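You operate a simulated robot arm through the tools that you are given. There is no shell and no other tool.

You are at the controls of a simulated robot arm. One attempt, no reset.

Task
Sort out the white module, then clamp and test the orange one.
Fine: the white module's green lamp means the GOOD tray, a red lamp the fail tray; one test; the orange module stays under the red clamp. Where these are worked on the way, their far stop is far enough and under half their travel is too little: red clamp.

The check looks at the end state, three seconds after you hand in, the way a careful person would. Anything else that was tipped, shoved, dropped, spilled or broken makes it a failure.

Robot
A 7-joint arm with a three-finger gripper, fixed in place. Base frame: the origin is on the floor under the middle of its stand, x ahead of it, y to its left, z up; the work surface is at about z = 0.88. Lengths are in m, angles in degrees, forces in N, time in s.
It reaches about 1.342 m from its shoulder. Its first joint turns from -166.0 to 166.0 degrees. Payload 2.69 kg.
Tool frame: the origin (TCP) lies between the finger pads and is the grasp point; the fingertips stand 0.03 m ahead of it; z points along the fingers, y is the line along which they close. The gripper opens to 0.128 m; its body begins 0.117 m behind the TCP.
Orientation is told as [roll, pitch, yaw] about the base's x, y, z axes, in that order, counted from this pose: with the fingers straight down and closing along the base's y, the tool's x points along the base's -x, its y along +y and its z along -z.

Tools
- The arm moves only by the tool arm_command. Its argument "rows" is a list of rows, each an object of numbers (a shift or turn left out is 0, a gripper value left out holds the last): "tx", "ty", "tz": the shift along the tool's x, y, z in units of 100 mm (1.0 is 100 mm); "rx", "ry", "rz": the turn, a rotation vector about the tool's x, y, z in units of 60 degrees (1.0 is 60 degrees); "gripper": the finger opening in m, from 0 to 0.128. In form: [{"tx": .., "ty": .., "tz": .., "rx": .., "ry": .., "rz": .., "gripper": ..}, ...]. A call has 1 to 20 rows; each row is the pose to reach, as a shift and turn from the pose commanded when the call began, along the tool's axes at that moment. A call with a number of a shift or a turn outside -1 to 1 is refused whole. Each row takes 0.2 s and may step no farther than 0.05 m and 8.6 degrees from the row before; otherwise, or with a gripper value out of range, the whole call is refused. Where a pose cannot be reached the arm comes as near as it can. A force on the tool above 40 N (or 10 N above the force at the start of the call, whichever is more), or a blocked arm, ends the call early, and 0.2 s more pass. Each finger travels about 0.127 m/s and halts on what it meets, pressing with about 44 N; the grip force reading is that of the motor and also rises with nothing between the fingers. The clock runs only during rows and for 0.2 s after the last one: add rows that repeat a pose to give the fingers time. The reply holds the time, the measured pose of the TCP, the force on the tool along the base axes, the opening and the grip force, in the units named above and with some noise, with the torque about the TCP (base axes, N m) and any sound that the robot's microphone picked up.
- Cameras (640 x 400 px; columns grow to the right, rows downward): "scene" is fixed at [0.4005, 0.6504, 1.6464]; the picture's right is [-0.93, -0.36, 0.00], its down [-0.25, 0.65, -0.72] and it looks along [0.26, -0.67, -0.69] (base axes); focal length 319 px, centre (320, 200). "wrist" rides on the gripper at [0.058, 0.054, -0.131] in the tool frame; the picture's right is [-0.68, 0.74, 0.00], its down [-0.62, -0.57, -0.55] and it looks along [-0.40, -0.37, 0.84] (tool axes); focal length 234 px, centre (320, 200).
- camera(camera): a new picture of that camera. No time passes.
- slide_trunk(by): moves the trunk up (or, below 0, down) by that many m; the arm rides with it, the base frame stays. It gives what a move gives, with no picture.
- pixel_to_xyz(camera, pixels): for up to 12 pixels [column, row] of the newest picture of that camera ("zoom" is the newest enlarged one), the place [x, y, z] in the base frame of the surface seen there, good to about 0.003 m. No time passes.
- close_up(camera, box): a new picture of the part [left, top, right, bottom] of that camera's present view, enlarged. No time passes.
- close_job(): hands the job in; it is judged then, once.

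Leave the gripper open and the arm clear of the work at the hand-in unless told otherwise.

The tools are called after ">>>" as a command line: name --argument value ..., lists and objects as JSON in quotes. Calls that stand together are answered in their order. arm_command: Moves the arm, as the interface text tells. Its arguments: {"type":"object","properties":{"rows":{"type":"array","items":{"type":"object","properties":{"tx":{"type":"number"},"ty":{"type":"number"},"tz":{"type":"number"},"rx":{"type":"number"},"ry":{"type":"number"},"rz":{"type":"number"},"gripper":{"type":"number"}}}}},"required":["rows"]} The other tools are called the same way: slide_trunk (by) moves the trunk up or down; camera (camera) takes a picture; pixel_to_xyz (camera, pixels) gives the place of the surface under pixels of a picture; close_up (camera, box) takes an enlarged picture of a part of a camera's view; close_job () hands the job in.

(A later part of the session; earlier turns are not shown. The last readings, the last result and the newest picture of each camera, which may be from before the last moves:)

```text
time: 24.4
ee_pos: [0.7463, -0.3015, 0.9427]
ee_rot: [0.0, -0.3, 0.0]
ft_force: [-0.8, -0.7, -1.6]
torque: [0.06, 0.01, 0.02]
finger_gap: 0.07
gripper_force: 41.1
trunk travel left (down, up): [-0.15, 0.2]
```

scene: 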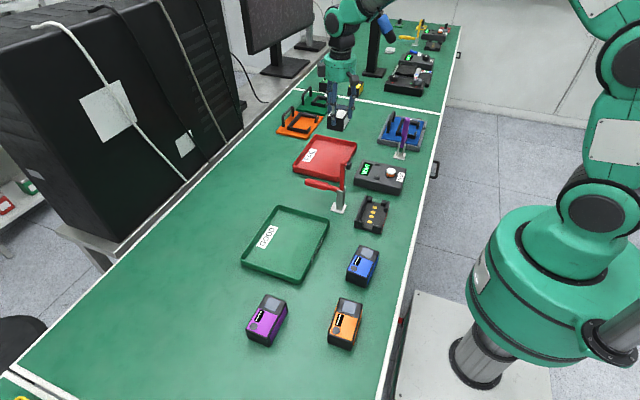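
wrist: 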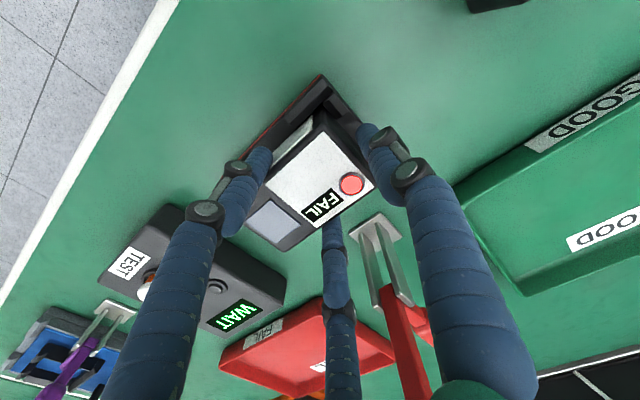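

No contact yet (vertical force still just the weight). A few millimetres more.

>>> arm_command --rows '[{"tz": 0.01}, {"tz": 0.02}, {"tz": 0.03}, {"tz": 0.03}]'

>>> close_up --camera "scene" --box '[300, 130, 360, 180]'

```text
time: 25.4
ee_pos: [0.7461, -0.301, 0.9445]
ee_rot: [-0.2, -0.5, 0.0]
ft_force: [-2.4, 0.3, 26.1]
torque: [-0.13, 0.63, -0.06]
finger_gap: 0.0699
gripper_force: 41.3
trunk travel left (down, up): [-0.15, 0.2]
```

```text
8.00 times, centred on (330, 155) of scene
```

zoom: 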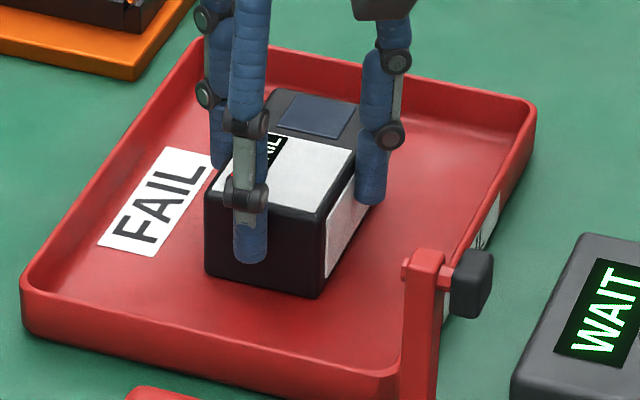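

Contact (26 N). I ease up 2 mm to relieve the press, then open the fingers and lift away.

>>> arm_command --rows '[{"tz": -0.02}, {"tz": -0.025}, {"tz": -0.025, "gripper": 0.075}, {"tz": -0.025, "gripper": 0.09}, {"tz": -0.025, "gripper": 0.1}, {"tz": -0.025, "gripper": 0.1}]'

>>> arm_command --rows '[{"tz": -0.1}, {"tz": -0.3}, {"tz": -0.6}, {"tz": -1.0}]'

>>> camera --camera "scene"

>>> close_up --camera "scene" --box '[280, 110, 380, 200]'

>>> camera --camera "wrist"

```text
time: 26.8
ee_pos: [0.7459, -0.3006, 0.9407]
ee_rot: [0.0, -0.2, -0.1]
ft_force: [-0.9, 0.0, 0.1]
torque: [0.0, -0.03, -0.04]
finger_gap: 0.1001
gripper_force: 0.1
trunk travel left (down, up): [-0.15, 0.2]
```

```text
time: 27.8
ee_pos: [0.7437, -0.3007, 1.0417]
ee_rot: [0.0, -0.2, 0.1]
ft_force: [-0.4, 0.4, -0.4]
torque: [-0.01, -0.01, 0.0]
finger_gap: 0.1002
gripper_force: 0.0
trunk travel left (down, up): [-0.15, 0.2]
```

```text
taken
```

scene: 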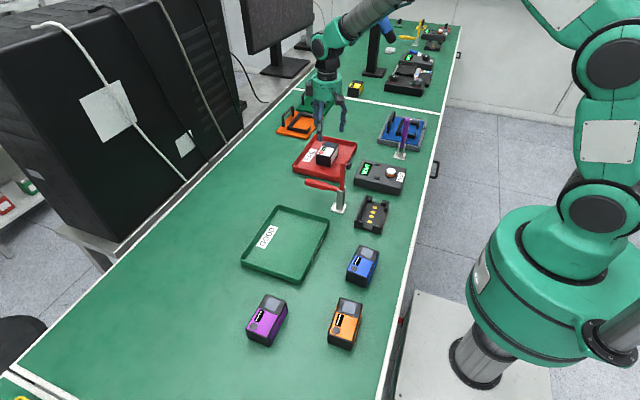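

```text
4.44 times, centred on (330, 155) of scene
```

zoom: 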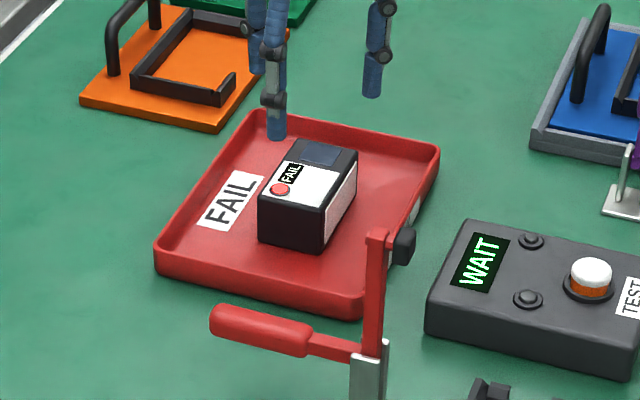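

```text
taken
```

wrist: 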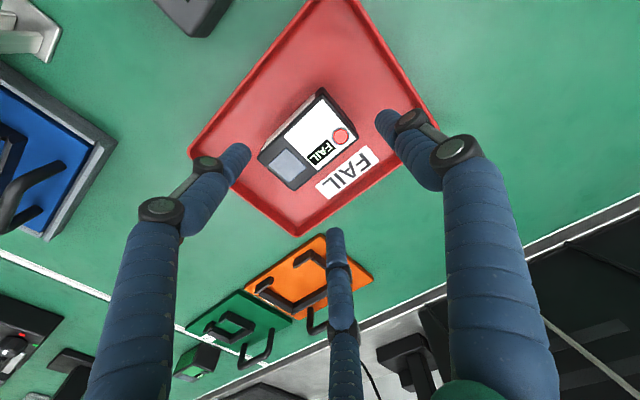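

The white module sits flat in the FAIL tray. Now the orange module: I measure its corners.

>>> close_up --camera "scene" --box '[305, 280, 385, 360]'

>>> close_up --camera "scene" --box '[340, 185, 400, 240]'

```text
5.00 times, centred on (345, 320) of scene
```

zoom: 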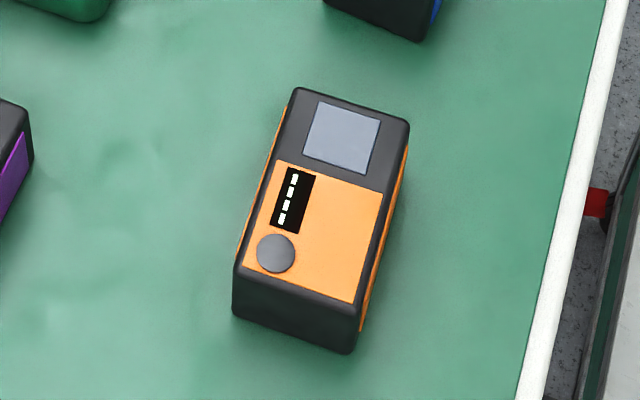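

```text
7.27 times, centred on (370, 212) of scene
```

zoom: 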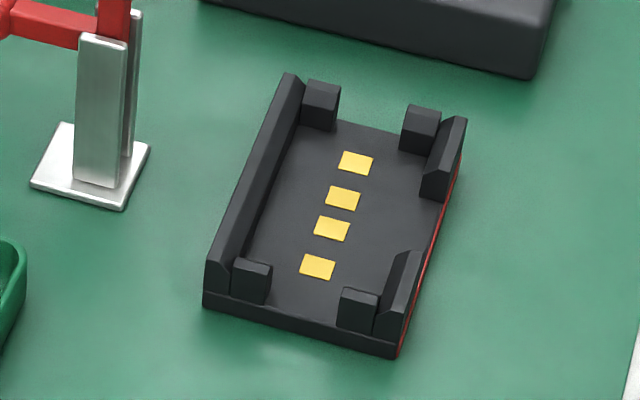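

I query the nest inner points from this zoom now (walls, posts, floor), then the orange module.

>>> pixel_to_xyz --camera "zoom" --pixels '[[292, 78], [210, 265], [305, 120], [248, 262], [320, 88], [420, 112], [318, 127], [415, 148], [425, 190], [400, 265], [358, 295], [252, 270]]'

>>> close_up --camera "scene" --box '[305, 280, 385, 360]'

>>> pixel_to_xyz --camera "zoom" --pixels '[[300, 95], [404, 126], [354, 310], [242, 265], [352, 210], [276, 253], [297, 345], [340, 350], [233, 310], [405, 170], [262, 170], [362, 330]]'

```text
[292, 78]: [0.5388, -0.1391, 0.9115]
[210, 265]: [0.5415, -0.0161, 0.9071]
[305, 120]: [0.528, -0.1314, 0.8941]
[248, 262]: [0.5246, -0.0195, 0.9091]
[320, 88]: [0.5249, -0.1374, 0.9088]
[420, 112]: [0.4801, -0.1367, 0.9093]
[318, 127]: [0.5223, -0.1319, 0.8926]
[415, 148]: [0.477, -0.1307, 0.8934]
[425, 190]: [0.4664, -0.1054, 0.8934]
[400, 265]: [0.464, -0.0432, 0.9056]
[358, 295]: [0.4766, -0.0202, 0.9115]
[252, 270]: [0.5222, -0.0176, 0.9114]
```

```text
5.00 times, centred on (345, 320) of scene
```

zoom: 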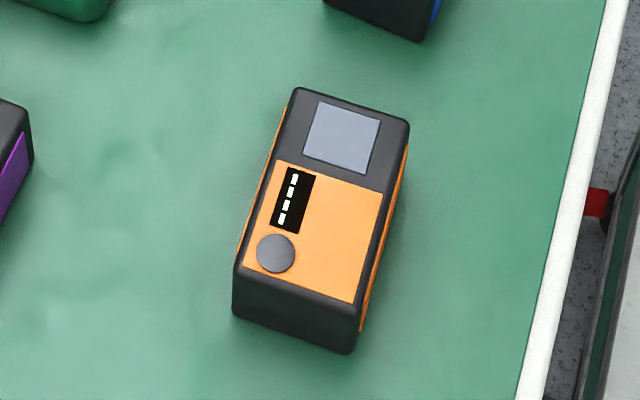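

```text
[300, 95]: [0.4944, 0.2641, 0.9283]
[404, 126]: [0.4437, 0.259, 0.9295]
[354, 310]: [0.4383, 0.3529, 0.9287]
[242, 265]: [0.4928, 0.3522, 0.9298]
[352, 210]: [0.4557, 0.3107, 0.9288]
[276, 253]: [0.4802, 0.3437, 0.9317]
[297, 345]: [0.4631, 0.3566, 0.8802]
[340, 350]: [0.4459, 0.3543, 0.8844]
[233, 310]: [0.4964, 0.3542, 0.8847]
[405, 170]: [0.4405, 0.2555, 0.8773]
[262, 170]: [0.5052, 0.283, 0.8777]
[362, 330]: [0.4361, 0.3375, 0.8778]
```

Orange module: top z≈0.929 (height 51 mm, same as white), centre ≈ (0.467, 0.307), yaw near +2°. Same lamp-toward-+y orientation as the white one had in the nest. I rise and travel there at z≈1.19, over the clamp.

>>> arm_command --rows '[{"tz": -0.45}, {"tz": -0.9}, {"tz": -1.0, "ty": 0.3, "tx": 0.1}, {"tz": -1.0, "ty": 0.65, "tx": 0.2}, {"tz": -1.0, "ty": 1.0, "tx": 0.3}]'

>>> arm_command --rows '[{"tz": -0.3, "ty": 0.2, "tx": 0.1}, {"tz": -0.5, "ty": 0.5, "tx": 0.3}, {"tz": -0.5, "ty": 0.8, "tx": 0.5}, {"tz": -0.5, "ty": 1.0, "tx": 0.6}]'

>>> arm_command --rows '[{"ty": 0.35, "tx": 0.15}, {"ty": 0.7, "tx": 0.35}, {"ty": 1.0, "tx": 0.5}]'

>>> arm_command --rows '[{"ty": 0.35, "tx": 0.15}, {"ty": 0.7, "tx": 0.35}, {"ty": 1.0, "tx": 0.5}]'

>>> arm_command --rows '[{"ty": 0.35, "tx": 0.15}, {"ty": 0.7, "tx": 0.35}, {"ty": 1.0, "tx": 0.5}]'

>>> arm_command --rows '[{"ty": 0.35, "tx": 0.1}, {"ty": 0.7, "tx": 0.25}, {"ty": 1.0, "tx": 0.3}]'

>>> camera --camera "wrist"

```text
time: 29.0
ee_pos: [0.7135, -0.1982, 1.1436]
ee_rot: [0.0, -0.3, -0.1]
ft_force: [0.1, -0.5, -0.3]
torque: [0.01, -0.01, 0.0]
finger_gap: 0.0997
gripper_force: 0.1
trunk travel left (down, up): [-0.15, 0.2]
```

```text
time: 30.0
ee_pos: [0.6557, -0.1, 1.1921]
ee_rot: [-0.1, -0.3, 0.0]
ft_force: [0.4, 0.3, 0.1]
torque: [0.01, 0.01, -0.02]
finger_gap: 0.0999
gripper_force: 0.1
trunk travel left (down, up): [-0.15, 0.2]
```

```text
time: 30.8
ee_pos: [0.6066, -0.0002, 1.1932]
ee_rot: [0.0, -0.3, 0.0]
ft_force: [0.2, 0.2, 0.4]
torque: [0.01, -0.01, 0.01]
finger_gap: 0.1
gripper_force: 0.0
trunk travel left (down, up): [-0.15, 0.2]
```

```text
time: 31.6
ee_pos: [0.5541, 0.1007, 1.19]
ee_rot: [-0.1, -0.2, 0.0]
ft_force: [0.5, -0.2, 0.1]
torque: [0.0, 0.06, 0.02]
finger_gap: 0.0999
gripper_force: 0.1
trunk travel left (down, up): [-0.15, 0.2]
```

```text
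time: 32.4
ee_pos: [0.5041, 0.1995, 1.1918]
ee_rot: [-0.1, -0.4, -0.1]
ft_force: [-0.4, 0.1, 0.0]
torque: [-0.03, 0.0, 0.02]
finger_gap: 0.1
gripper_force: 0.1
trunk travel left (down, up): [-0.15, 0.2]
```

```text
time: 33.2
ee_pos: [0.4748, 0.2967, 1.1897]
ee_rot: [0.0, -0.4, 0.1]
ft_force: [0.2, 0.6, 0.4]
torque: [0.01, -0.05, 0.0]
finger_gap: 0.0999
gripper_force: 0.1
trunk travel left (down, up): [-0.15, 0.2]
```

```text
taken
```

wrist: 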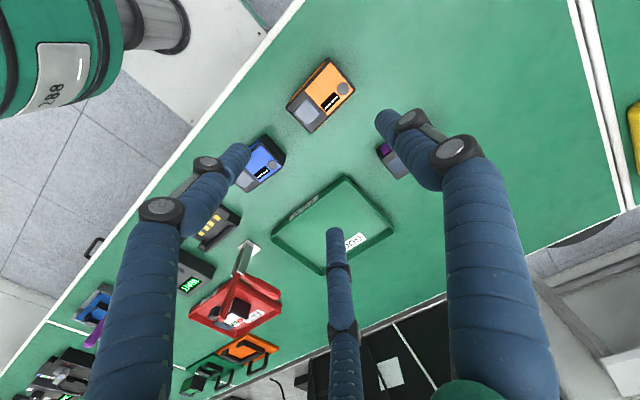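

The orange module is at (320,95) in the wrist view. I enlarge it and measure its corners for centre and yaw.

>>> close_up --camera "wrist" --box '[270, 45, 370, 145]'

```text
4.00 times, centred on (320, 95) of wrist
```

zoom: 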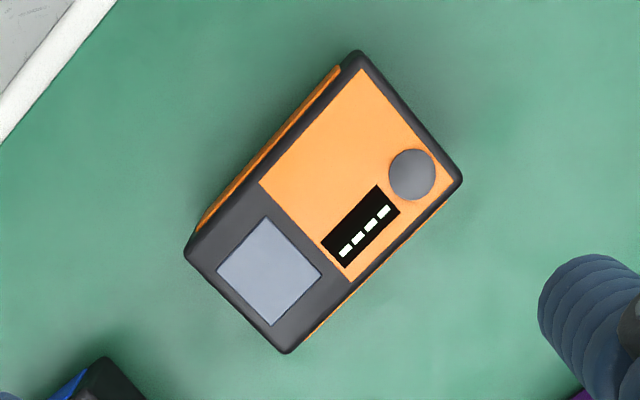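

>>> pixel_to_xyz --camera "zoom" --pixels '[[357, 60], [455, 180], [285, 345], [196, 250], [362, 75], [448, 178], [345, 262], [264, 186], [412, 174], [268, 222], [318, 275], [275, 322]]'

```text
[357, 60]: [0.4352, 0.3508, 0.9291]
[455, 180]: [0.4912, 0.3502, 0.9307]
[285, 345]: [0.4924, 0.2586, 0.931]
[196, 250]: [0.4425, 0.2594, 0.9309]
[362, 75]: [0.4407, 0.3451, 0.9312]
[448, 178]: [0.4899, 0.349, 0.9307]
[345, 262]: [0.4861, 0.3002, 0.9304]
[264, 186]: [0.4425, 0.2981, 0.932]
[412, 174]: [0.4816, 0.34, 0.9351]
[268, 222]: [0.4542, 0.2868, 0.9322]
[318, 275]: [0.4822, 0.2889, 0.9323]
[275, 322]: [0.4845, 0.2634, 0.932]
```

Centre ≈ (0.466, 0.306), yaw roughly +1 to +2°. I move over it with the same offset as used for the white one (TCP 19 mm toward +y), descend to z≈1.09 and look again more closely.

>>> arm_command --rows '[{"tx": 0.04, "ty": 0.15, "tz": 0.2, "gripper": 0.09}, {"tx": 0.085, "ty": 0.285, "tz": 0.5}, {"tx": 0.085, "ty": 0.285, "tz": 0.8}, {"tx": 0.085, "ty": 0.285, "tz": 1.0}]'

>>> camera --camera "wrist"

>>> close_up --camera "wrist" --box '[240, 50, 390, 190]'

```text
time: 34.2
ee_pos: [0.4667, 0.3301, 1.0906]
ee_rot: [0.0, -0.4, 0.0]
ft_force: [0.1, 0.0, 0.4]
torque: [0.01, 0.02, 0.02]
finger_gap: 0.0898
gripper_force: 0.0
trunk travel left (down, up): [-0.15, 0.2]
```

```text
taken
```

wrist: 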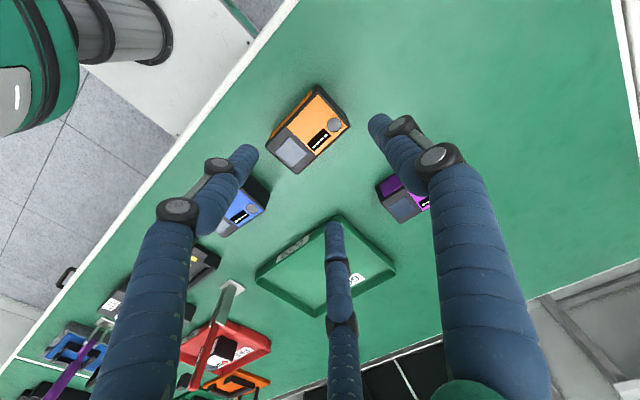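

```text
2.86 times, centred on (315, 120) of wrist
```

zoom: 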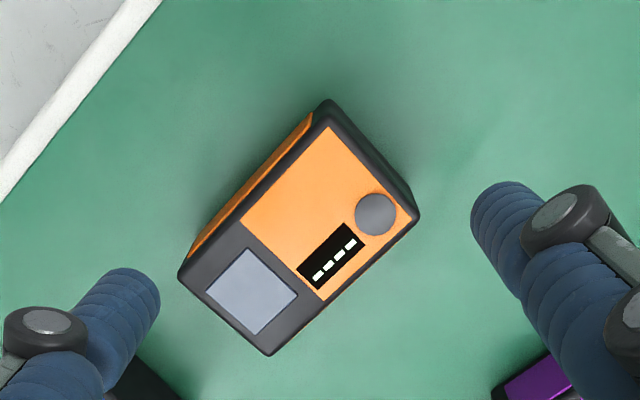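

I re-measure corners from this closer view and take a fresh pose reading with a null move.

>>> pixel_to_xyz --camera "zoom" --pixels '[[328, 106], [413, 215], [268, 350], [184, 272], [330, 132], [412, 214], [322, 297], [246, 218], [252, 250], [296, 294], [258, 330], [208, 290]]'

>>> arm_command --rows '[{"gripper": 0.09}, {"gripper": 0.09}]'

```text
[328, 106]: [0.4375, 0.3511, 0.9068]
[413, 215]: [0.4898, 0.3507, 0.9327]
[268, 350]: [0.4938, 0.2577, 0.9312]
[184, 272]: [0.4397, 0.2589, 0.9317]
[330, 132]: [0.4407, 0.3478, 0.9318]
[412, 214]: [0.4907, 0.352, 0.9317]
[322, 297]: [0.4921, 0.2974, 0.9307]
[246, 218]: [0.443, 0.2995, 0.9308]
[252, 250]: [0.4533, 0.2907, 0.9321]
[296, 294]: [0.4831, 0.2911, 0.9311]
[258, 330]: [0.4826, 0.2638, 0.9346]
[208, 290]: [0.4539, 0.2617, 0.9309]
```

```text
time: 34.8
ee_pos: [0.4657, 0.3302, 1.0911]
ee_rot: [0.0, -0.2, 0.0]
ft_force: [0.2, -0.1, -0.9]
torque: [0.0, 0.0, -0.03]
finger_gap: 0.09
gripper_force: 0.0
trunk travel left (down, up): [-0.15, 0.2]
```

Centre ≈ (0.467, 0.306), yaw ≈ +1.7°. I correct y by −4.5 mm, yaw by +1.7°, and descend in two stages.

>>> arm_command --rows '[{"tx": -0.01, "ty": -0.045, "rz": -0.028, "tz": 0.1}, {"tx": -0.01, "ty": -0.045, "rz": -0.028, "tz": 0.4}, {"tx": -0.01, "ty": -0.045, "rz": -0.028, "tz": 0.7}, {"tx": -0.01, "ty": -0.045, "rz": -0.028, "tz": 0.95}]'

>>> close_up --camera "scene" --box '[295, 240, 405, 360]'

>>> close_up --camera "wrist" --box '[200, 60, 420, 260]'

```text
time: 35.8
ee_pos: [0.4682, 0.324, 0.9944]
ee_rot: [0.0, -0.2, 1.7]
ft_force: [0.5, -0.2, 0.0]
torque: [0.03, -0.06, -0.03]
finger_gap: 0.0899
gripper_force: 0.0
trunk travel left (down, up): [-0.15, 0.2]
```

```text
3.33 times, centred on (350, 300) of scene
```

zoom: 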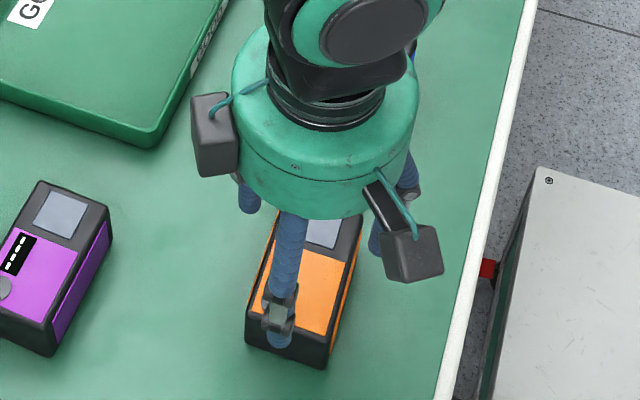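

```text
2.00 times, centred on (310, 160) of wrist
```

zoom: 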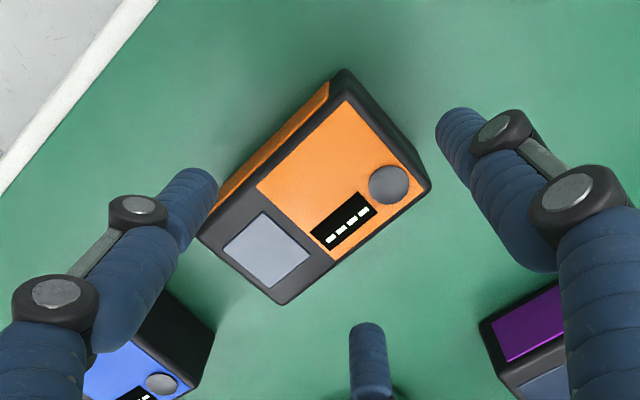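

The fingers straddle the orange module (one at its +y end, two beside it). Descend the remaining 56 mm.

>>> arm_command --rows '[{"tz": 0.25}, {"tz": 0.45}, {"tz": 0.56}, {"tz": 0.56}]'

>>> close_up --camera "wrist" --box '[200, 60, 420, 260]'

```text
time: 36.8
ee_pos: [0.4678, 0.3222, 0.9377]
ee_rot: [0.0, -0.3, 1.7]
ft_force: [-0.1, -0.1, -0.1]
torque: [0.0, 0.02, 0.0]
finger_gap: 0.0901
gripper_force: 0.1
trunk travel left (down, up): [-0.15, 0.2]
```

```text
2.00 times, centred on (310, 160) of wrist
```

zoom: 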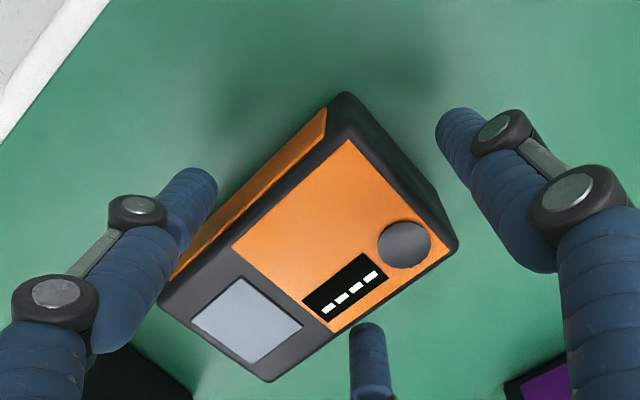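

The module's appearance in the wrist view matches the white one's at grip (lamp and screen within 1–3 px), so position and yaw agree. I close gradually.

>>> arm_command --rows '[{"gripper": 0.08}, {"gripper": 0.07}, {"gripper": 0.06}, {"gripper": 0.05}, {"gripper": 0.05}]'

>>> arm_command --rows '[{"gripper": 0.03}, {"gripper": 0.015}, {"gripper": 0.015}, {"gripper": 0.015}]'

>>> close_up --camera "wrist" --box '[220, 60, 420, 260]'

>>> close_up --camera "scene" --box '[295, 240, 405, 360]'

```text
time: 38.0
ee_pos: [0.4681, 0.3233, 0.938]
ee_rot: [0.0, -0.3, 1.6]
ft_force: [-0.8, -2.9, 1.9]
torque: [-0.16, 0.11, 0.01]
finger_gap: 0.0706
gripper_force: 15.2
trunk travel left (down, up): [-0.15, 0.2]
```

```text
time: 39.0
ee_pos: [0.4675, 0.3233, 0.9394]
ee_rot: [0.0, -0.4, 1.6]
ft_force: [-1.1, -2.4, 1.8]
torque: [0.03, 0.06, 0.05]
finger_gap: 0.0698
gripper_force: 41.5
trunk travel left (down, up): [-0.15, 0.2]
```

```text
2.00 times, centred on (320, 160) of wrist
```

zoom: 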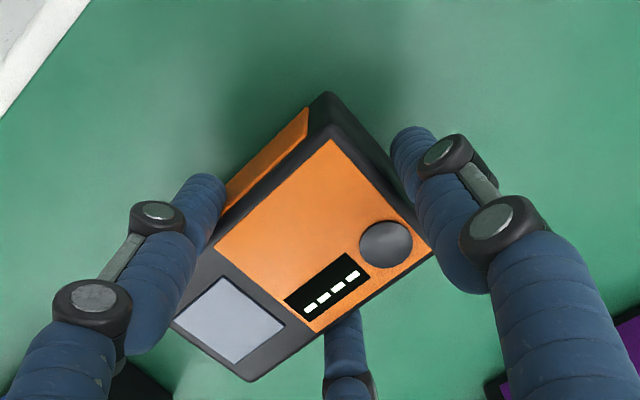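

```text
3.33 times, centred on (350, 300) of scene
```

zoom: 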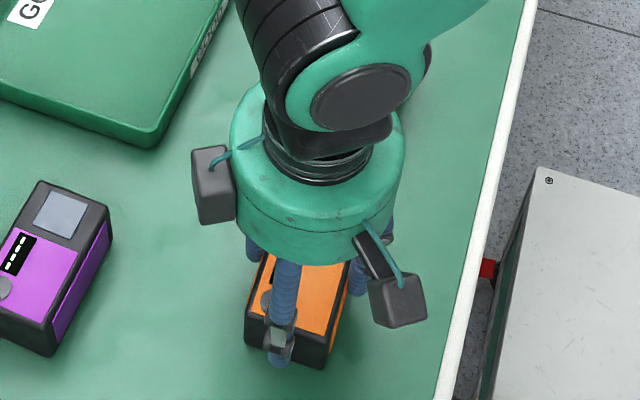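

Gripped at 41 N with the same seat as the white one. I lift slowly and check.

>>> arm_command --rows '[{"tz": -0.05}, {"tz": -0.12}, {"tz": -0.25}, {"tz": -0.45}, {"tz": -0.7}, {"tz": -1.0}]'

>>> close_up --camera "wrist" --box '[220, 60, 420, 260]'

>>> close_up --camera "scene" --box '[295, 240, 405, 360]'

```text
time: 40.4
ee_pos: [0.4675, 0.3238, 1.0399]
ee_rot: [0.0, -0.3, 1.7]
ft_force: [-0.8, 0.5, -1.6]
torque: [0.02, 0.01, -0.02]
finger_gap: 0.0702
gripper_force: 41.1
trunk travel left (down, up): [-0.15, 0.2]
```

```text
2.00 times, centred on (320, 160) of wrist
```

zoom: 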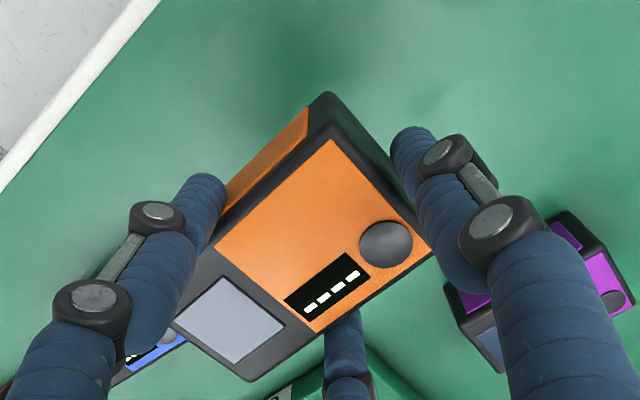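

```text
3.33 times, centred on (350, 300) of scene
```

zoom: 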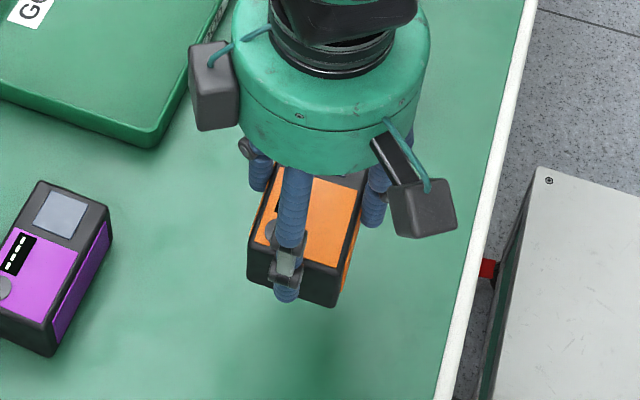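

Held level. I raise to z≈1.10, turn yaw back to 0 and carry it along −y toward the nest.

>>> arm_command --rows '[{"tz": -0.3, "rz": 0.014}, {"tz": -0.6, "rz": 0.028}, {"tz": -0.6, "rz": 0.028, "ty": -0.3}, {"tz": -0.6, "rz": 0.028, "ty": -0.65}, {"tz": -0.6, "rz": 0.028, "ty": -1.0}]'

>>> arm_command --rows '[{"ty": -0.35, "tx": -0.1}, {"ty": -0.7, "tx": -0.2}, {"ty": -1.0, "tx": -0.3}]'

>>> arm_command --rows '[{"ty": -0.35}, {"ty": -0.7}, {"ty": -0.9}]'

>>> camera --camera "scene"

```text
time: 41.6
ee_pos: [0.4697, 0.2235, 1.1003]
ee_rot: [0.0, -0.3, 0.0]
ft_force: [0.5, 0.6, -1.3]
torque: [0.02, -0.01, 0.01]
finger_gap: 0.0699
gripper_force: 41.5
trunk travel left (down, up): [-0.15, 0.2]
```

```text
time: 42.4
ee_pos: [0.4995, 0.1226, 1.0988]
ee_rot: [-0.1, -0.3, 0.0]
ft_force: [-0.4, -0.3, -2.0]
torque: [0.06, 0.05, -0.02]
finger_gap: 0.0698
gripper_force: 41.3
trunk travel left (down, up): [-0.15, 0.2]
```

```text
time: 43.2
ee_pos: [0.5011, 0.0318, 1.0988]
ee_rot: [0.1, -0.3, 0.0]
ft_force: [0.6, 0.3, -1.9]
torque: [0.04, -0.02, 0.03]
finger_gap: 0.0698
gripper_force: 41.0
trunk travel left (down, up): [-0.15, 0.2]
```

```text
taken
```

scene: 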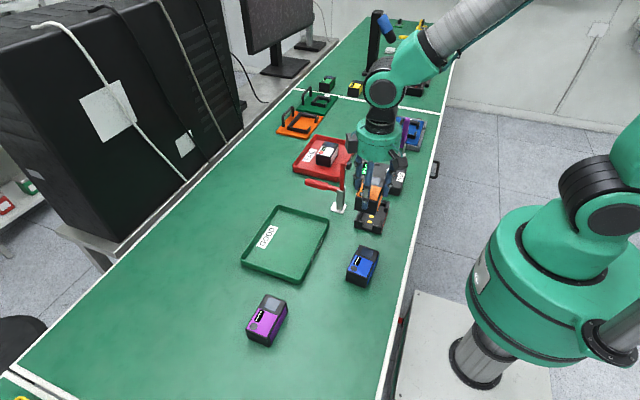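

The arm is at y≈0.03. I move the remaining 93 mm to above the nest, with a tiny yaw trim, and look before lowering.

>>> arm_command --rows '[{"ty": -0.3, "rz": 0.005}, {"ty": -0.6, "rz": 0.01}, {"ty": -0.85, "rz": 0.014}, {"ty": -0.925, "rz": 0.014}, {"ty": -0.925, "rz": 0.014}]'

>>> camera --camera "wrist"

>>> close_up --camera "wrist" --box '[220, 60, 420, 260]'

>>> close_up --camera "scene" --box '[320, 120, 420, 240]'

```text
time: 44.4
ee_pos: [0.5, -0.0598, 1.1002]
ee_rot: [0.1, -0.3, -0.8]
ft_force: [0.3, 1.0, -1.5]
torque: [0.02, 0.03, 0.0]
finger_gap: 0.0698
gripper_force: 41.3
trunk travel left (down, up): [-0.15, 0.2]
```

```text
taken
```

wrist: 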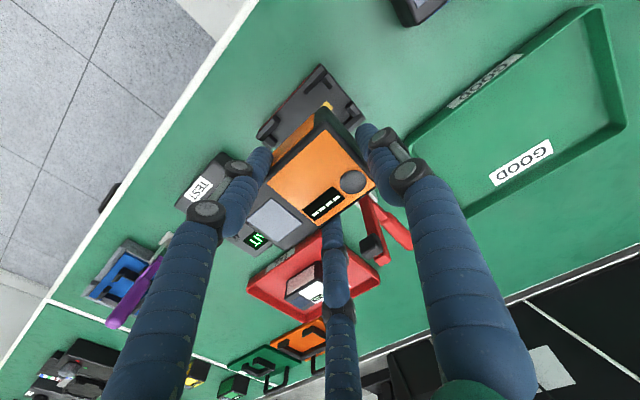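

```text
2.00 times, centred on (320, 160) of wrist
```

zoom: 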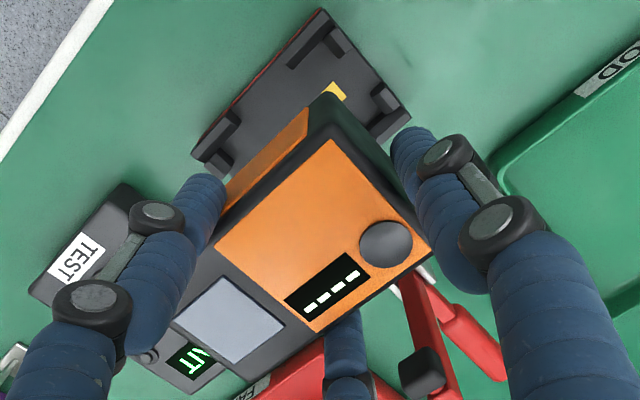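

```text
3.33 times, centred on (370, 180) of scene
```

zoom: 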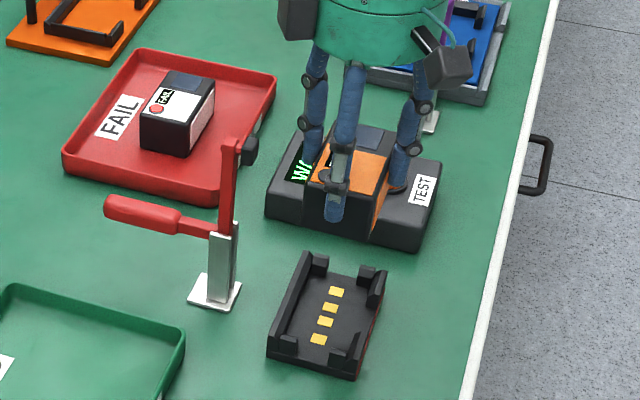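

I check the held module's world position from this view (lamp and screen corners) against where the white one's features were.

>>> pixel_to_xyz --camera "zoom" --pixels '[[230, 250], [360, 230]]'

>>> pixel_to_xyz --camera "wrist" --pixels '[[353, 182], [273, 199], [302, 222], [278, 240], [248, 219], [325, 130], [376, 184], [318, 226], [268, 184]]'

```text
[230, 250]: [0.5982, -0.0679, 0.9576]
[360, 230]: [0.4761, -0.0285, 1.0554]
```

```text
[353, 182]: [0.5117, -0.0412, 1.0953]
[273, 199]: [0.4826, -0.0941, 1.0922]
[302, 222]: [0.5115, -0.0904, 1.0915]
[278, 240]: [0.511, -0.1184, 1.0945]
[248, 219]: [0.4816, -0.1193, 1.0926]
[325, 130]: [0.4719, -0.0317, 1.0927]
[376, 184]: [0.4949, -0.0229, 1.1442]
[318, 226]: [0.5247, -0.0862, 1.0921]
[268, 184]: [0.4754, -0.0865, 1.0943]
```

Held module centre ≈ (0.499, −0.078), square to the nest. I trim +1 mm in x, −1 mm in y, and descend until about 10 mm above seating.

>>> arm_command --rows '[{"tx": -0.01, "ty": -0.01, "tz": 0.2}, {"tx": -0.01, "ty": -0.01, "tz": 0.45}, {"tx": -0.01, "ty": -0.01, "tz": 0.7}, {"tx": -0.01, "ty": -0.01, "tz": 0.9}, {"tx": -0.01, "ty": -0.01, "tz": 1.0}]'

>>> arm_command --rows '[{"tz": 0.12}, {"tz": 0.22}, {"tz": 0.3}, {"tz": 0.34}]'

>>> close_up --camera "scene" --box '[335, 165, 405, 240]'

>>> close_up --camera "wrist" --box '[220, 60, 420, 260]'

```text
time: 45.6
ee_pos: [0.5022, -0.06, 0.9993]
ee_rot: [0.1, -0.3, -0.9]
ft_force: [0.9, 0.0, -2.3]
torque: [0.05, -0.02, 0.03]
finger_gap: 0.0699
gripper_force: 41.3
trunk travel left (down, up): [-0.15, 0.2]
```

```text
time: 46.6
ee_pos: [0.5009, -0.0604, 0.9662]
ee_rot: [0.1, -0.2, -0.8]
ft_force: [0.3, -0.3, -2.5]
torque: [0.04, 0.0, -0.02]
finger_gap: 0.0697
gripper_force: 41.1
trunk travel left (down, up): [-0.15, 0.2]
```

```text
5.33 times, centred on (370, 202) of scene
```

zoom: 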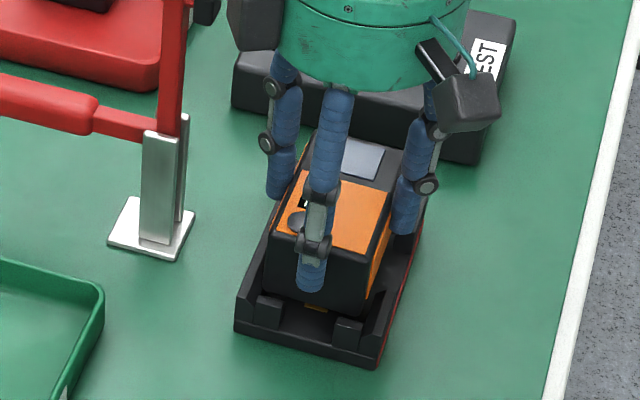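

```text
2.00 times, centred on (320, 160) of wrist
```

zoom: 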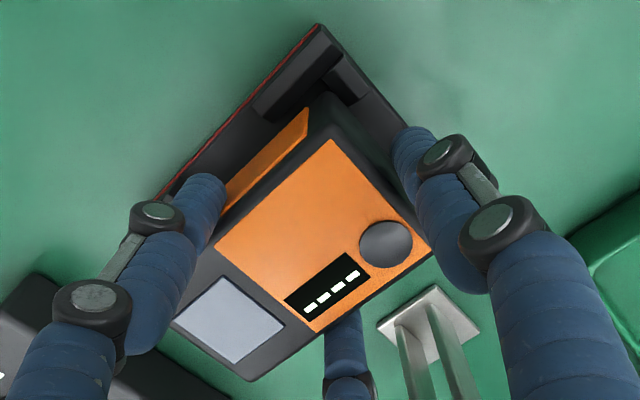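

It is between the nest walls with no side force. I lower in small steps to the floor (TCP ≈0.950).

>>> arm_command --rows '[{"tz": 0.05}, {"tz": 0.09}, {"tz": 0.12}, {"tz": 0.14}, {"tz": 0.15}, {"tz": 0.155}]'

```text
time: 48.0
ee_pos: [0.5022, -0.0615, 0.9518]
ee_rot: [0.0, -0.3, -0.8]
ft_force: [-3.6, -13.5, 4.1]
torque: [-0.58, 0.27, 0.45]
finger_gap: 0.0701
gripper_force: 40.9
trunk travel left (down, up): [-0.15, 0.2]
```

A side force of −13.5 N in y has appeared: the module is touching the nest at its +y side. I look before continuing.

>>> close_up --camera "scene" --box '[345, 185, 395, 240]'

>>> close_up --camera "wrist" --box '[240, 60, 400, 220]'

```text
7.27 times, centred on (370, 212) of scene
```

zoom: 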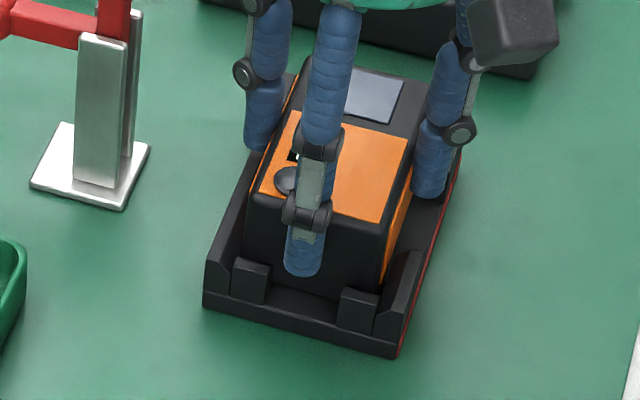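

```text
2.50 times, centred on (320, 140) of wrist
```

zoom: 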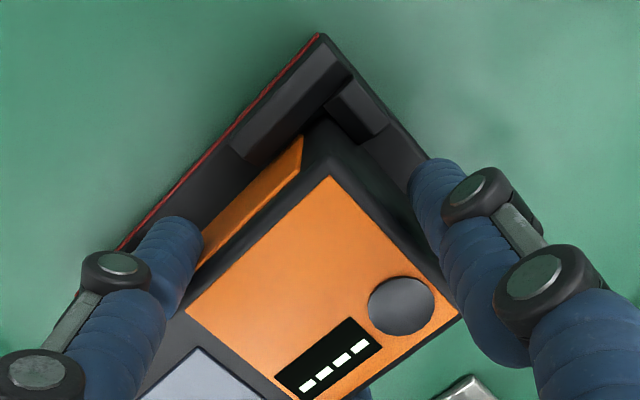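

The module is almost seated; the bevelled +y posts push it toward −y. I yield 1.5 mm toward −y and finish the last millimetre down.

>>> arm_command --rows '[{"ty": -0.008}, {"ty": -0.015}, {"ty": -0.015, "tz": 0.008}, {"ty": -0.015, "tz": 0.014}, {"ty": -0.015, "tz": 0.014}]'

```text
time: 49.2
ee_pos: [0.5012, -0.0612, 0.95]
ee_rot: [0.0, -0.3, -0.7]
ft_force: [-10.1, 7.0, 17.4]
torque: [-0.74, 0.51, -0.14]
finger_gap: 0.0698
gripper_force: 41.3
trunk travel left (down, up): [-0.15, 0.2]
```

Now the vertical force shows floor contact (17 N) at TCP z=0.950 - the seated height. I relieve the small side loads and open the fingers.

>>> arm_command --rows '[{"tx": 0.008, "ty": 0.005, "tz": -0.01}, {"tx": 0.008, "ty": 0.005, "tz": -0.01, "gripper": 0.05}, {"tx": 0.008, "ty": 0.005, "tz": -0.01, "gripper": 0.065}, {"tx": 0.008, "ty": 0.005, "tz": -0.01, "gripper": 0.075}, {"tx": 0.008, "ty": 0.005, "tz": -0.01, "gripper": 0.09}, {"tx": 0.008, "ty": 0.005, "tz": -0.01, "gripper": 0.09}]'

>>> close_up --camera "scene" --box '[345, 185, 395, 240]'

>>> close_up --camera "wrist" --box '[220, 60, 420, 260]'

```text
time: 50.6
ee_pos: [0.5015, -0.0614, 0.9498]
ee_rot: [0.1, -0.3, -0.8]
ft_force: [0.7, 0.5, 0.1]
torque: [0.0, 0.0, -0.01]
finger_gap: 0.09
gripper_force: 0.0
trunk travel left (down, up): [-0.15, 0.2]
```

```text
7.27 times, centred on (370, 212) of scene
```

zoom: 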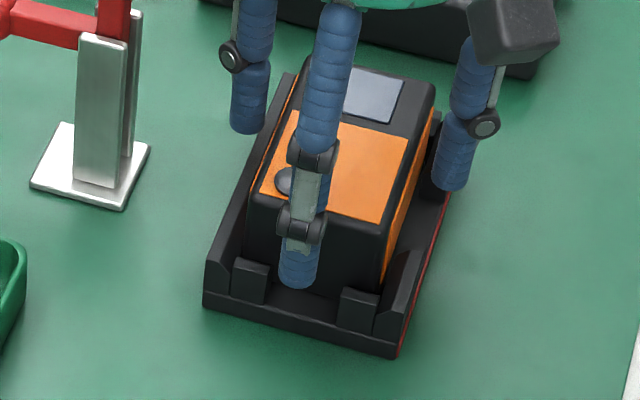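

```text
2.00 times, centred on (320, 160) of wrist
```

zoom: 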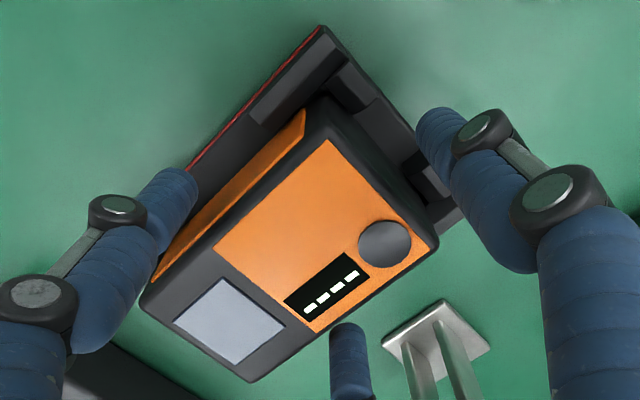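

Released; the module stays in the nest. I lift straight up 100 mm and inspect the seating.

>>> arm_command --rows '[{"tz": -0.1}, {"tz": -0.3}, {"tz": -0.6}, {"tz": -1.0}]'

>>> arm_command --rows '[{"tz": -0.4}, {"tz": -0.8}, {"tz": -1.0}]'

>>> close_up --camera "scene" --box '[340, 180, 404, 240]'

>>> pixel_to_xyz --camera "zoom" --pixels '[[304, 92], [408, 114], [368, 236], [256, 207], [350, 160], [290, 203], [340, 270]]'

```text
time: 51.6
ee_pos: [0.5002, -0.0616, 1.0518]
ee_rot: [0.1, -0.1, -0.7]
ft_force: [0.3, 0.5, -0.2]
torque: [0.01, 0.0, 0.01]
finger_gap: 0.09
gripper_force: 0.0
trunk travel left (down, up): [-0.15, 0.2]
```

```text
time: 52.4
ee_pos: [0.5, -0.0608, 1.1502]
ee_rot: [0.0, -0.2, -0.8]
ft_force: [-0.3, 0.4, 0.3]
torque: [0.02, 0.0, 0.0]
finger_gap: 0.0899
gripper_force: 0.1
trunk travel left (down, up): [-0.15, 0.2]
```

```text
6.67 times, centred on (372, 210) of scene
```

zoom: 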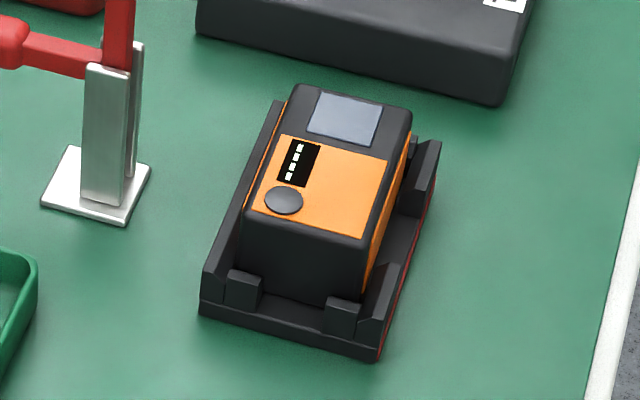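

```text
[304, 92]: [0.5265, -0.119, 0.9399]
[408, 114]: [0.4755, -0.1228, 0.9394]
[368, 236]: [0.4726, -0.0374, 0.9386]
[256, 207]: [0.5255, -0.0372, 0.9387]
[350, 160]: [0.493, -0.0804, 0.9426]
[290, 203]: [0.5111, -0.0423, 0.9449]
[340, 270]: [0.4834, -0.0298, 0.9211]
```

The orange module sits in the nest just as the white one did (top z≈0.939–0.942, square). Next I close the clamp: with the fingers closed I enter the wedge between the upright arm and the handle (+x side of the arm) and push the arm over toward −x. First I travel over the arm (its top is at 1.078) with tips at ~1.13.

>>> arm_command --rows '[{"tz": -0.1, "rz": -0.014, "gripper": 0.05}, {"tz": -0.1, "tx": -0.3, "ty": -0.04, "rz": -0.014, "gripper": 0.0}, {"tz": -0.1, "tx": -0.65, "ty": -0.08, "rz": -0.014, "gripper": 0.0}, {"tz": -0.1, "tx": -0.95, "ty": -0.12, "rz": -0.014, "gripper": 0.0}]'

>>> arm_command --rows '[{"tx": -0.35}, {"tx": -0.72}, {"tx": -0.72}]'

>>> camera --camera "wrist"

>>> close_up --camera "scene" --box '[290, 110, 410, 230]'

```text
time: 53.4
ee_pos: [0.5958, -0.0747, 1.1595]
ee_rot: [0.1, -0.1, 0.0]
ft_force: [-0.7, 0.2, 0.0]
torque: [-0.02, 0.03, 0.04]
finger_gap: 0.0023
gripper_force: 31.5
trunk travel left (down, up): [-0.15, 0.2]
```

```text
time: 54.2
ee_pos: [0.6675, -0.0718, 1.159]
ee_rot: [0.0, -0.2, 0.0]
ft_force: [2.1, -0.3, -0.6]
torque: [-0.01, 0.08, -0.02]
finger_gap: 0.0022
gripper_force: 31.5
trunk travel left (down, up): [-0.15, 0.2]
```

```text
taken
```

wrist: 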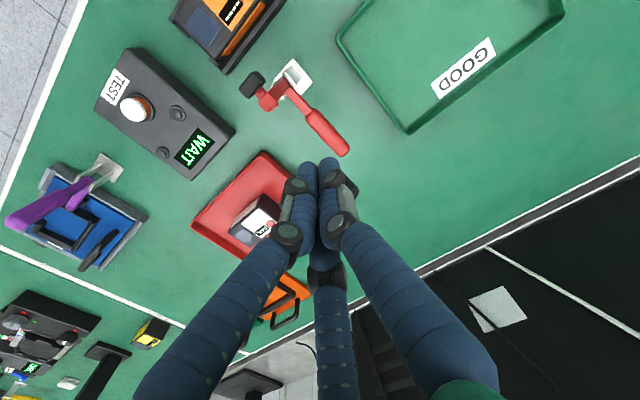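

```text
3.33 times, centred on (350, 170) of scene
```

zoom: 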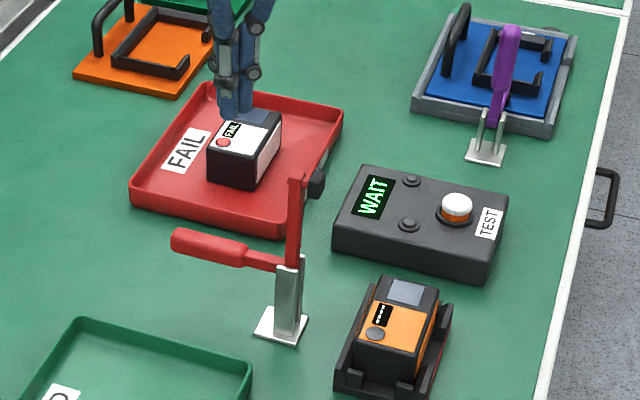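

The TCP is at x≈0.668, beyond the arm, over the handle. I descend to tip z≈1.035 in the wedge, then start pushing the arm toward −x.

>>> arm_command --rows '[{"tz": 0.35}, {"tz": 0.65}, {"tz": 0.85}, {"tz": 0.93}, {"tz": 0.93}]'

>>> close_up --camera "scene" --box '[290, 110, 410, 230]'

>>> close_up --camera "wrist" --box '[220, 60, 420, 230]'

```text
time: 55.4
ee_pos: [0.6666, -0.0756, 1.0679]
ee_rot: [0.1, -0.2, 0.0]
ft_force: [0.0, -0.3, -0.3]
torque: [0.0, 0.03, 0.01]
finger_gap: 0.0021
gripper_force: 31.3
trunk travel left (down, up): [-0.15, 0.2]
```

```text
3.33 times, centred on (350, 170) of scene
```

zoom: 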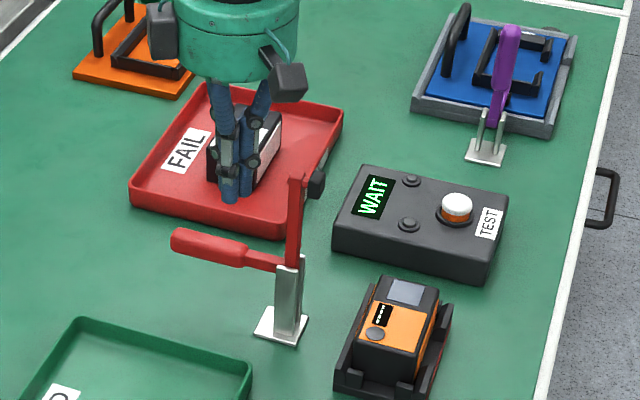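

```text
2.35 times, centred on (320, 145) of wrist
```

zoom: 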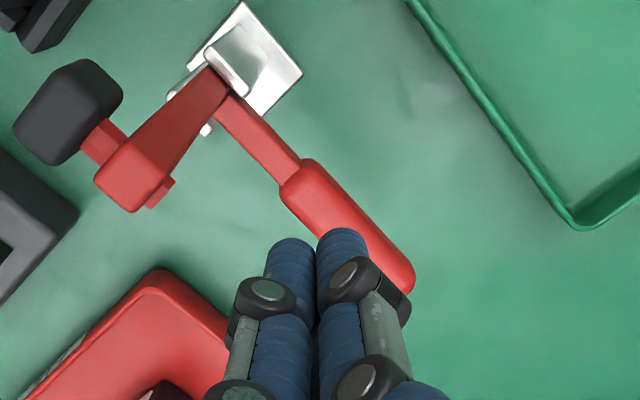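

In position in the wedge. I push toward −x to x≈0.60 and look.

>>> arm_command --rows '[{"tx": 0.15}, {"tx": 0.26}, {"tx": 0.36}, {"tx": 0.46, "tz": 0.01}, {"tx": 0.56, "tz": 0.03}, {"tx": 0.66, "tz": 0.05}]'

>>> close_up --camera "scene" --box '[300, 120, 410, 240]'

>>> close_up --camera "wrist" --box '[220, 60, 420, 230]'

```text
time: 56.8
ee_pos: [0.6006, -0.0743, 1.0629]
ee_rot: [0.0, -0.3, -0.1]
ft_force: [0.3, -0.5, -0.6]
torque: [-0.01, -0.01, 0.0]
finger_gap: 0.002
gripper_force: 31.2
trunk travel left (down, up): [-0.15, 0.2]
```

```text
3.33 times, centred on (355, 180) of scene
```

zoom: 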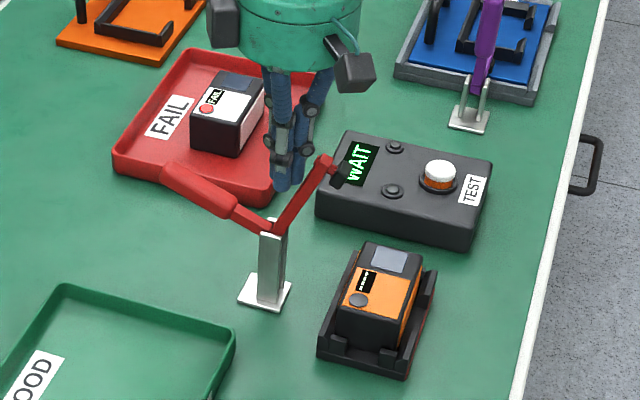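

```text
2.35 times, centred on (320, 145) of wrist
```

zoom: 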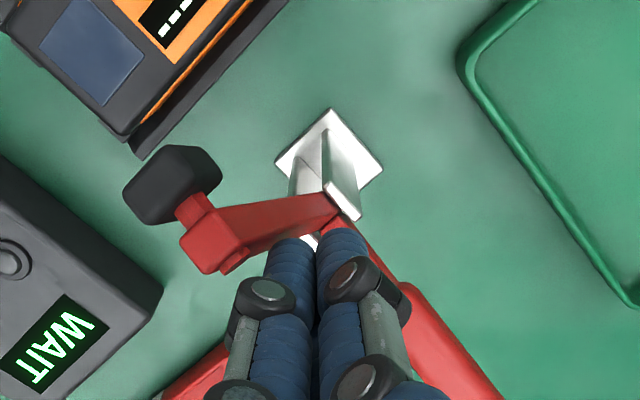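

The arm is tipping over as planned with little force. I continue along the arc to about 75–80°.

>>> arm_command --rows '[{"tx": 0.1, "tz": 0.04}, {"tx": 0.2, "tz": 0.09}, {"tx": 0.29, "tz": 0.15}, {"tx": 0.37, "tz": 0.225}, {"tx": 0.44, "tz": 0.31}, {"tx": 0.5, "tz": 0.4}]'

>>> close_up --camera "scene" --box '[300, 120, 410, 240]'

>>> close_up --camera "wrist" --box '[220, 60, 420, 230]'

```text
time: 58.2
ee_pos: [0.5522, -0.0746, 1.0235]
ee_rot: [0.1, -0.3, 0.0]
ft_force: [0.7, -0.3, 1.0]
torque: [-0.01, 0.0, 0.01]
finger_gap: 0.002
gripper_force: 31.1
trunk travel left (down, up): [-0.15, 0.2]
```

```text
3.33 times, centred on (355, 180) of scene
```

zoom: 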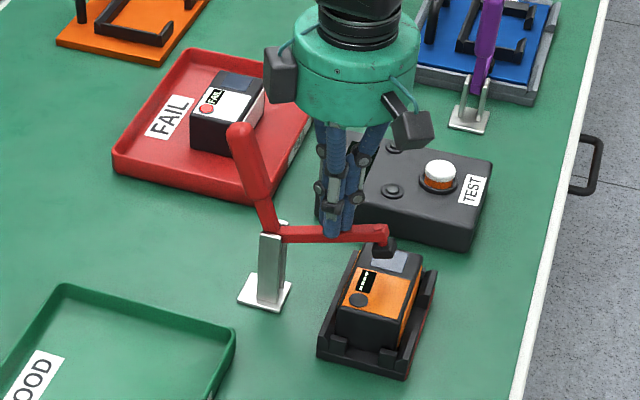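

```text
2.35 times, centred on (320, 145) of wrist
```

zoom: 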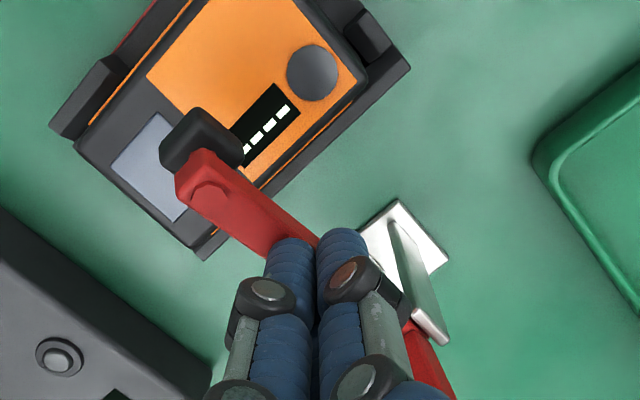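

The pad is about 20 mm above the module. I press the arm the rest of the way down until it hits its stop.

>>> arm_command --rows '[{"tx": 0.04, "tz": 0.08}, {"tx": 0.07, "tz": 0.14}, {"tx": 0.08, "tz": 0.18}, {"tx": 0.08, "tz": 0.21}, {"tx": 0.08, "tz": 0.24}, {"tx": 0.08, "tz": 0.26}, {"tx": 0.08, "tz": 0.28}]'

>>> close_up --camera "scene" --box '[300, 120, 410, 240]'

>>> close_up --camera "wrist" --box '[220, 60, 420, 230]'

```text
time: 59.8
ee_pos: [0.5435, -0.0745, 0.9978]
ee_rot: [-0.1, -0.6, 0.0]
ft_force: [-4.2, 0.4, 18.5]
torque: [-0.11, 0.36, 0.0]
finger_gap: 0.0018
gripper_force: 31.0
trunk travel left (down, up): [-0.15, 0.2]
stopped in row 7: the force on the tool passed its limit at 45 N (the readings are from after the stop); the commanded pose is now the measured one
```

```text
3.33 times, centred on (355, 180) of scene
```

zoom: 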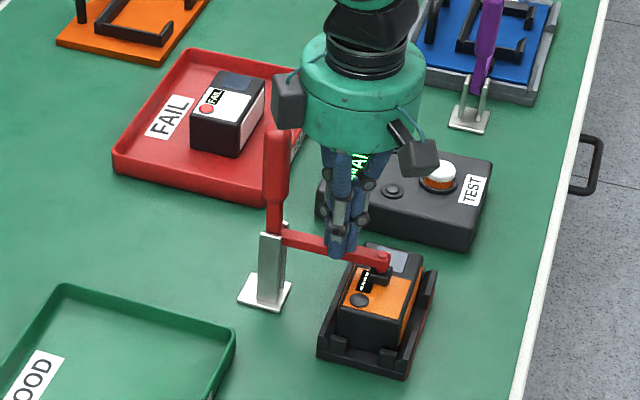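

```text
2.35 times, centred on (320, 145) of wrist
```

zoom: 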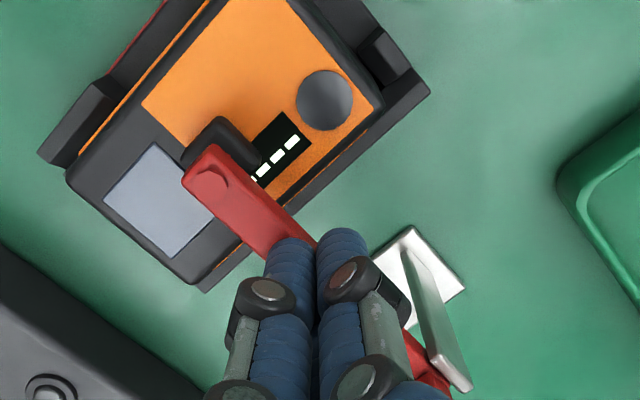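

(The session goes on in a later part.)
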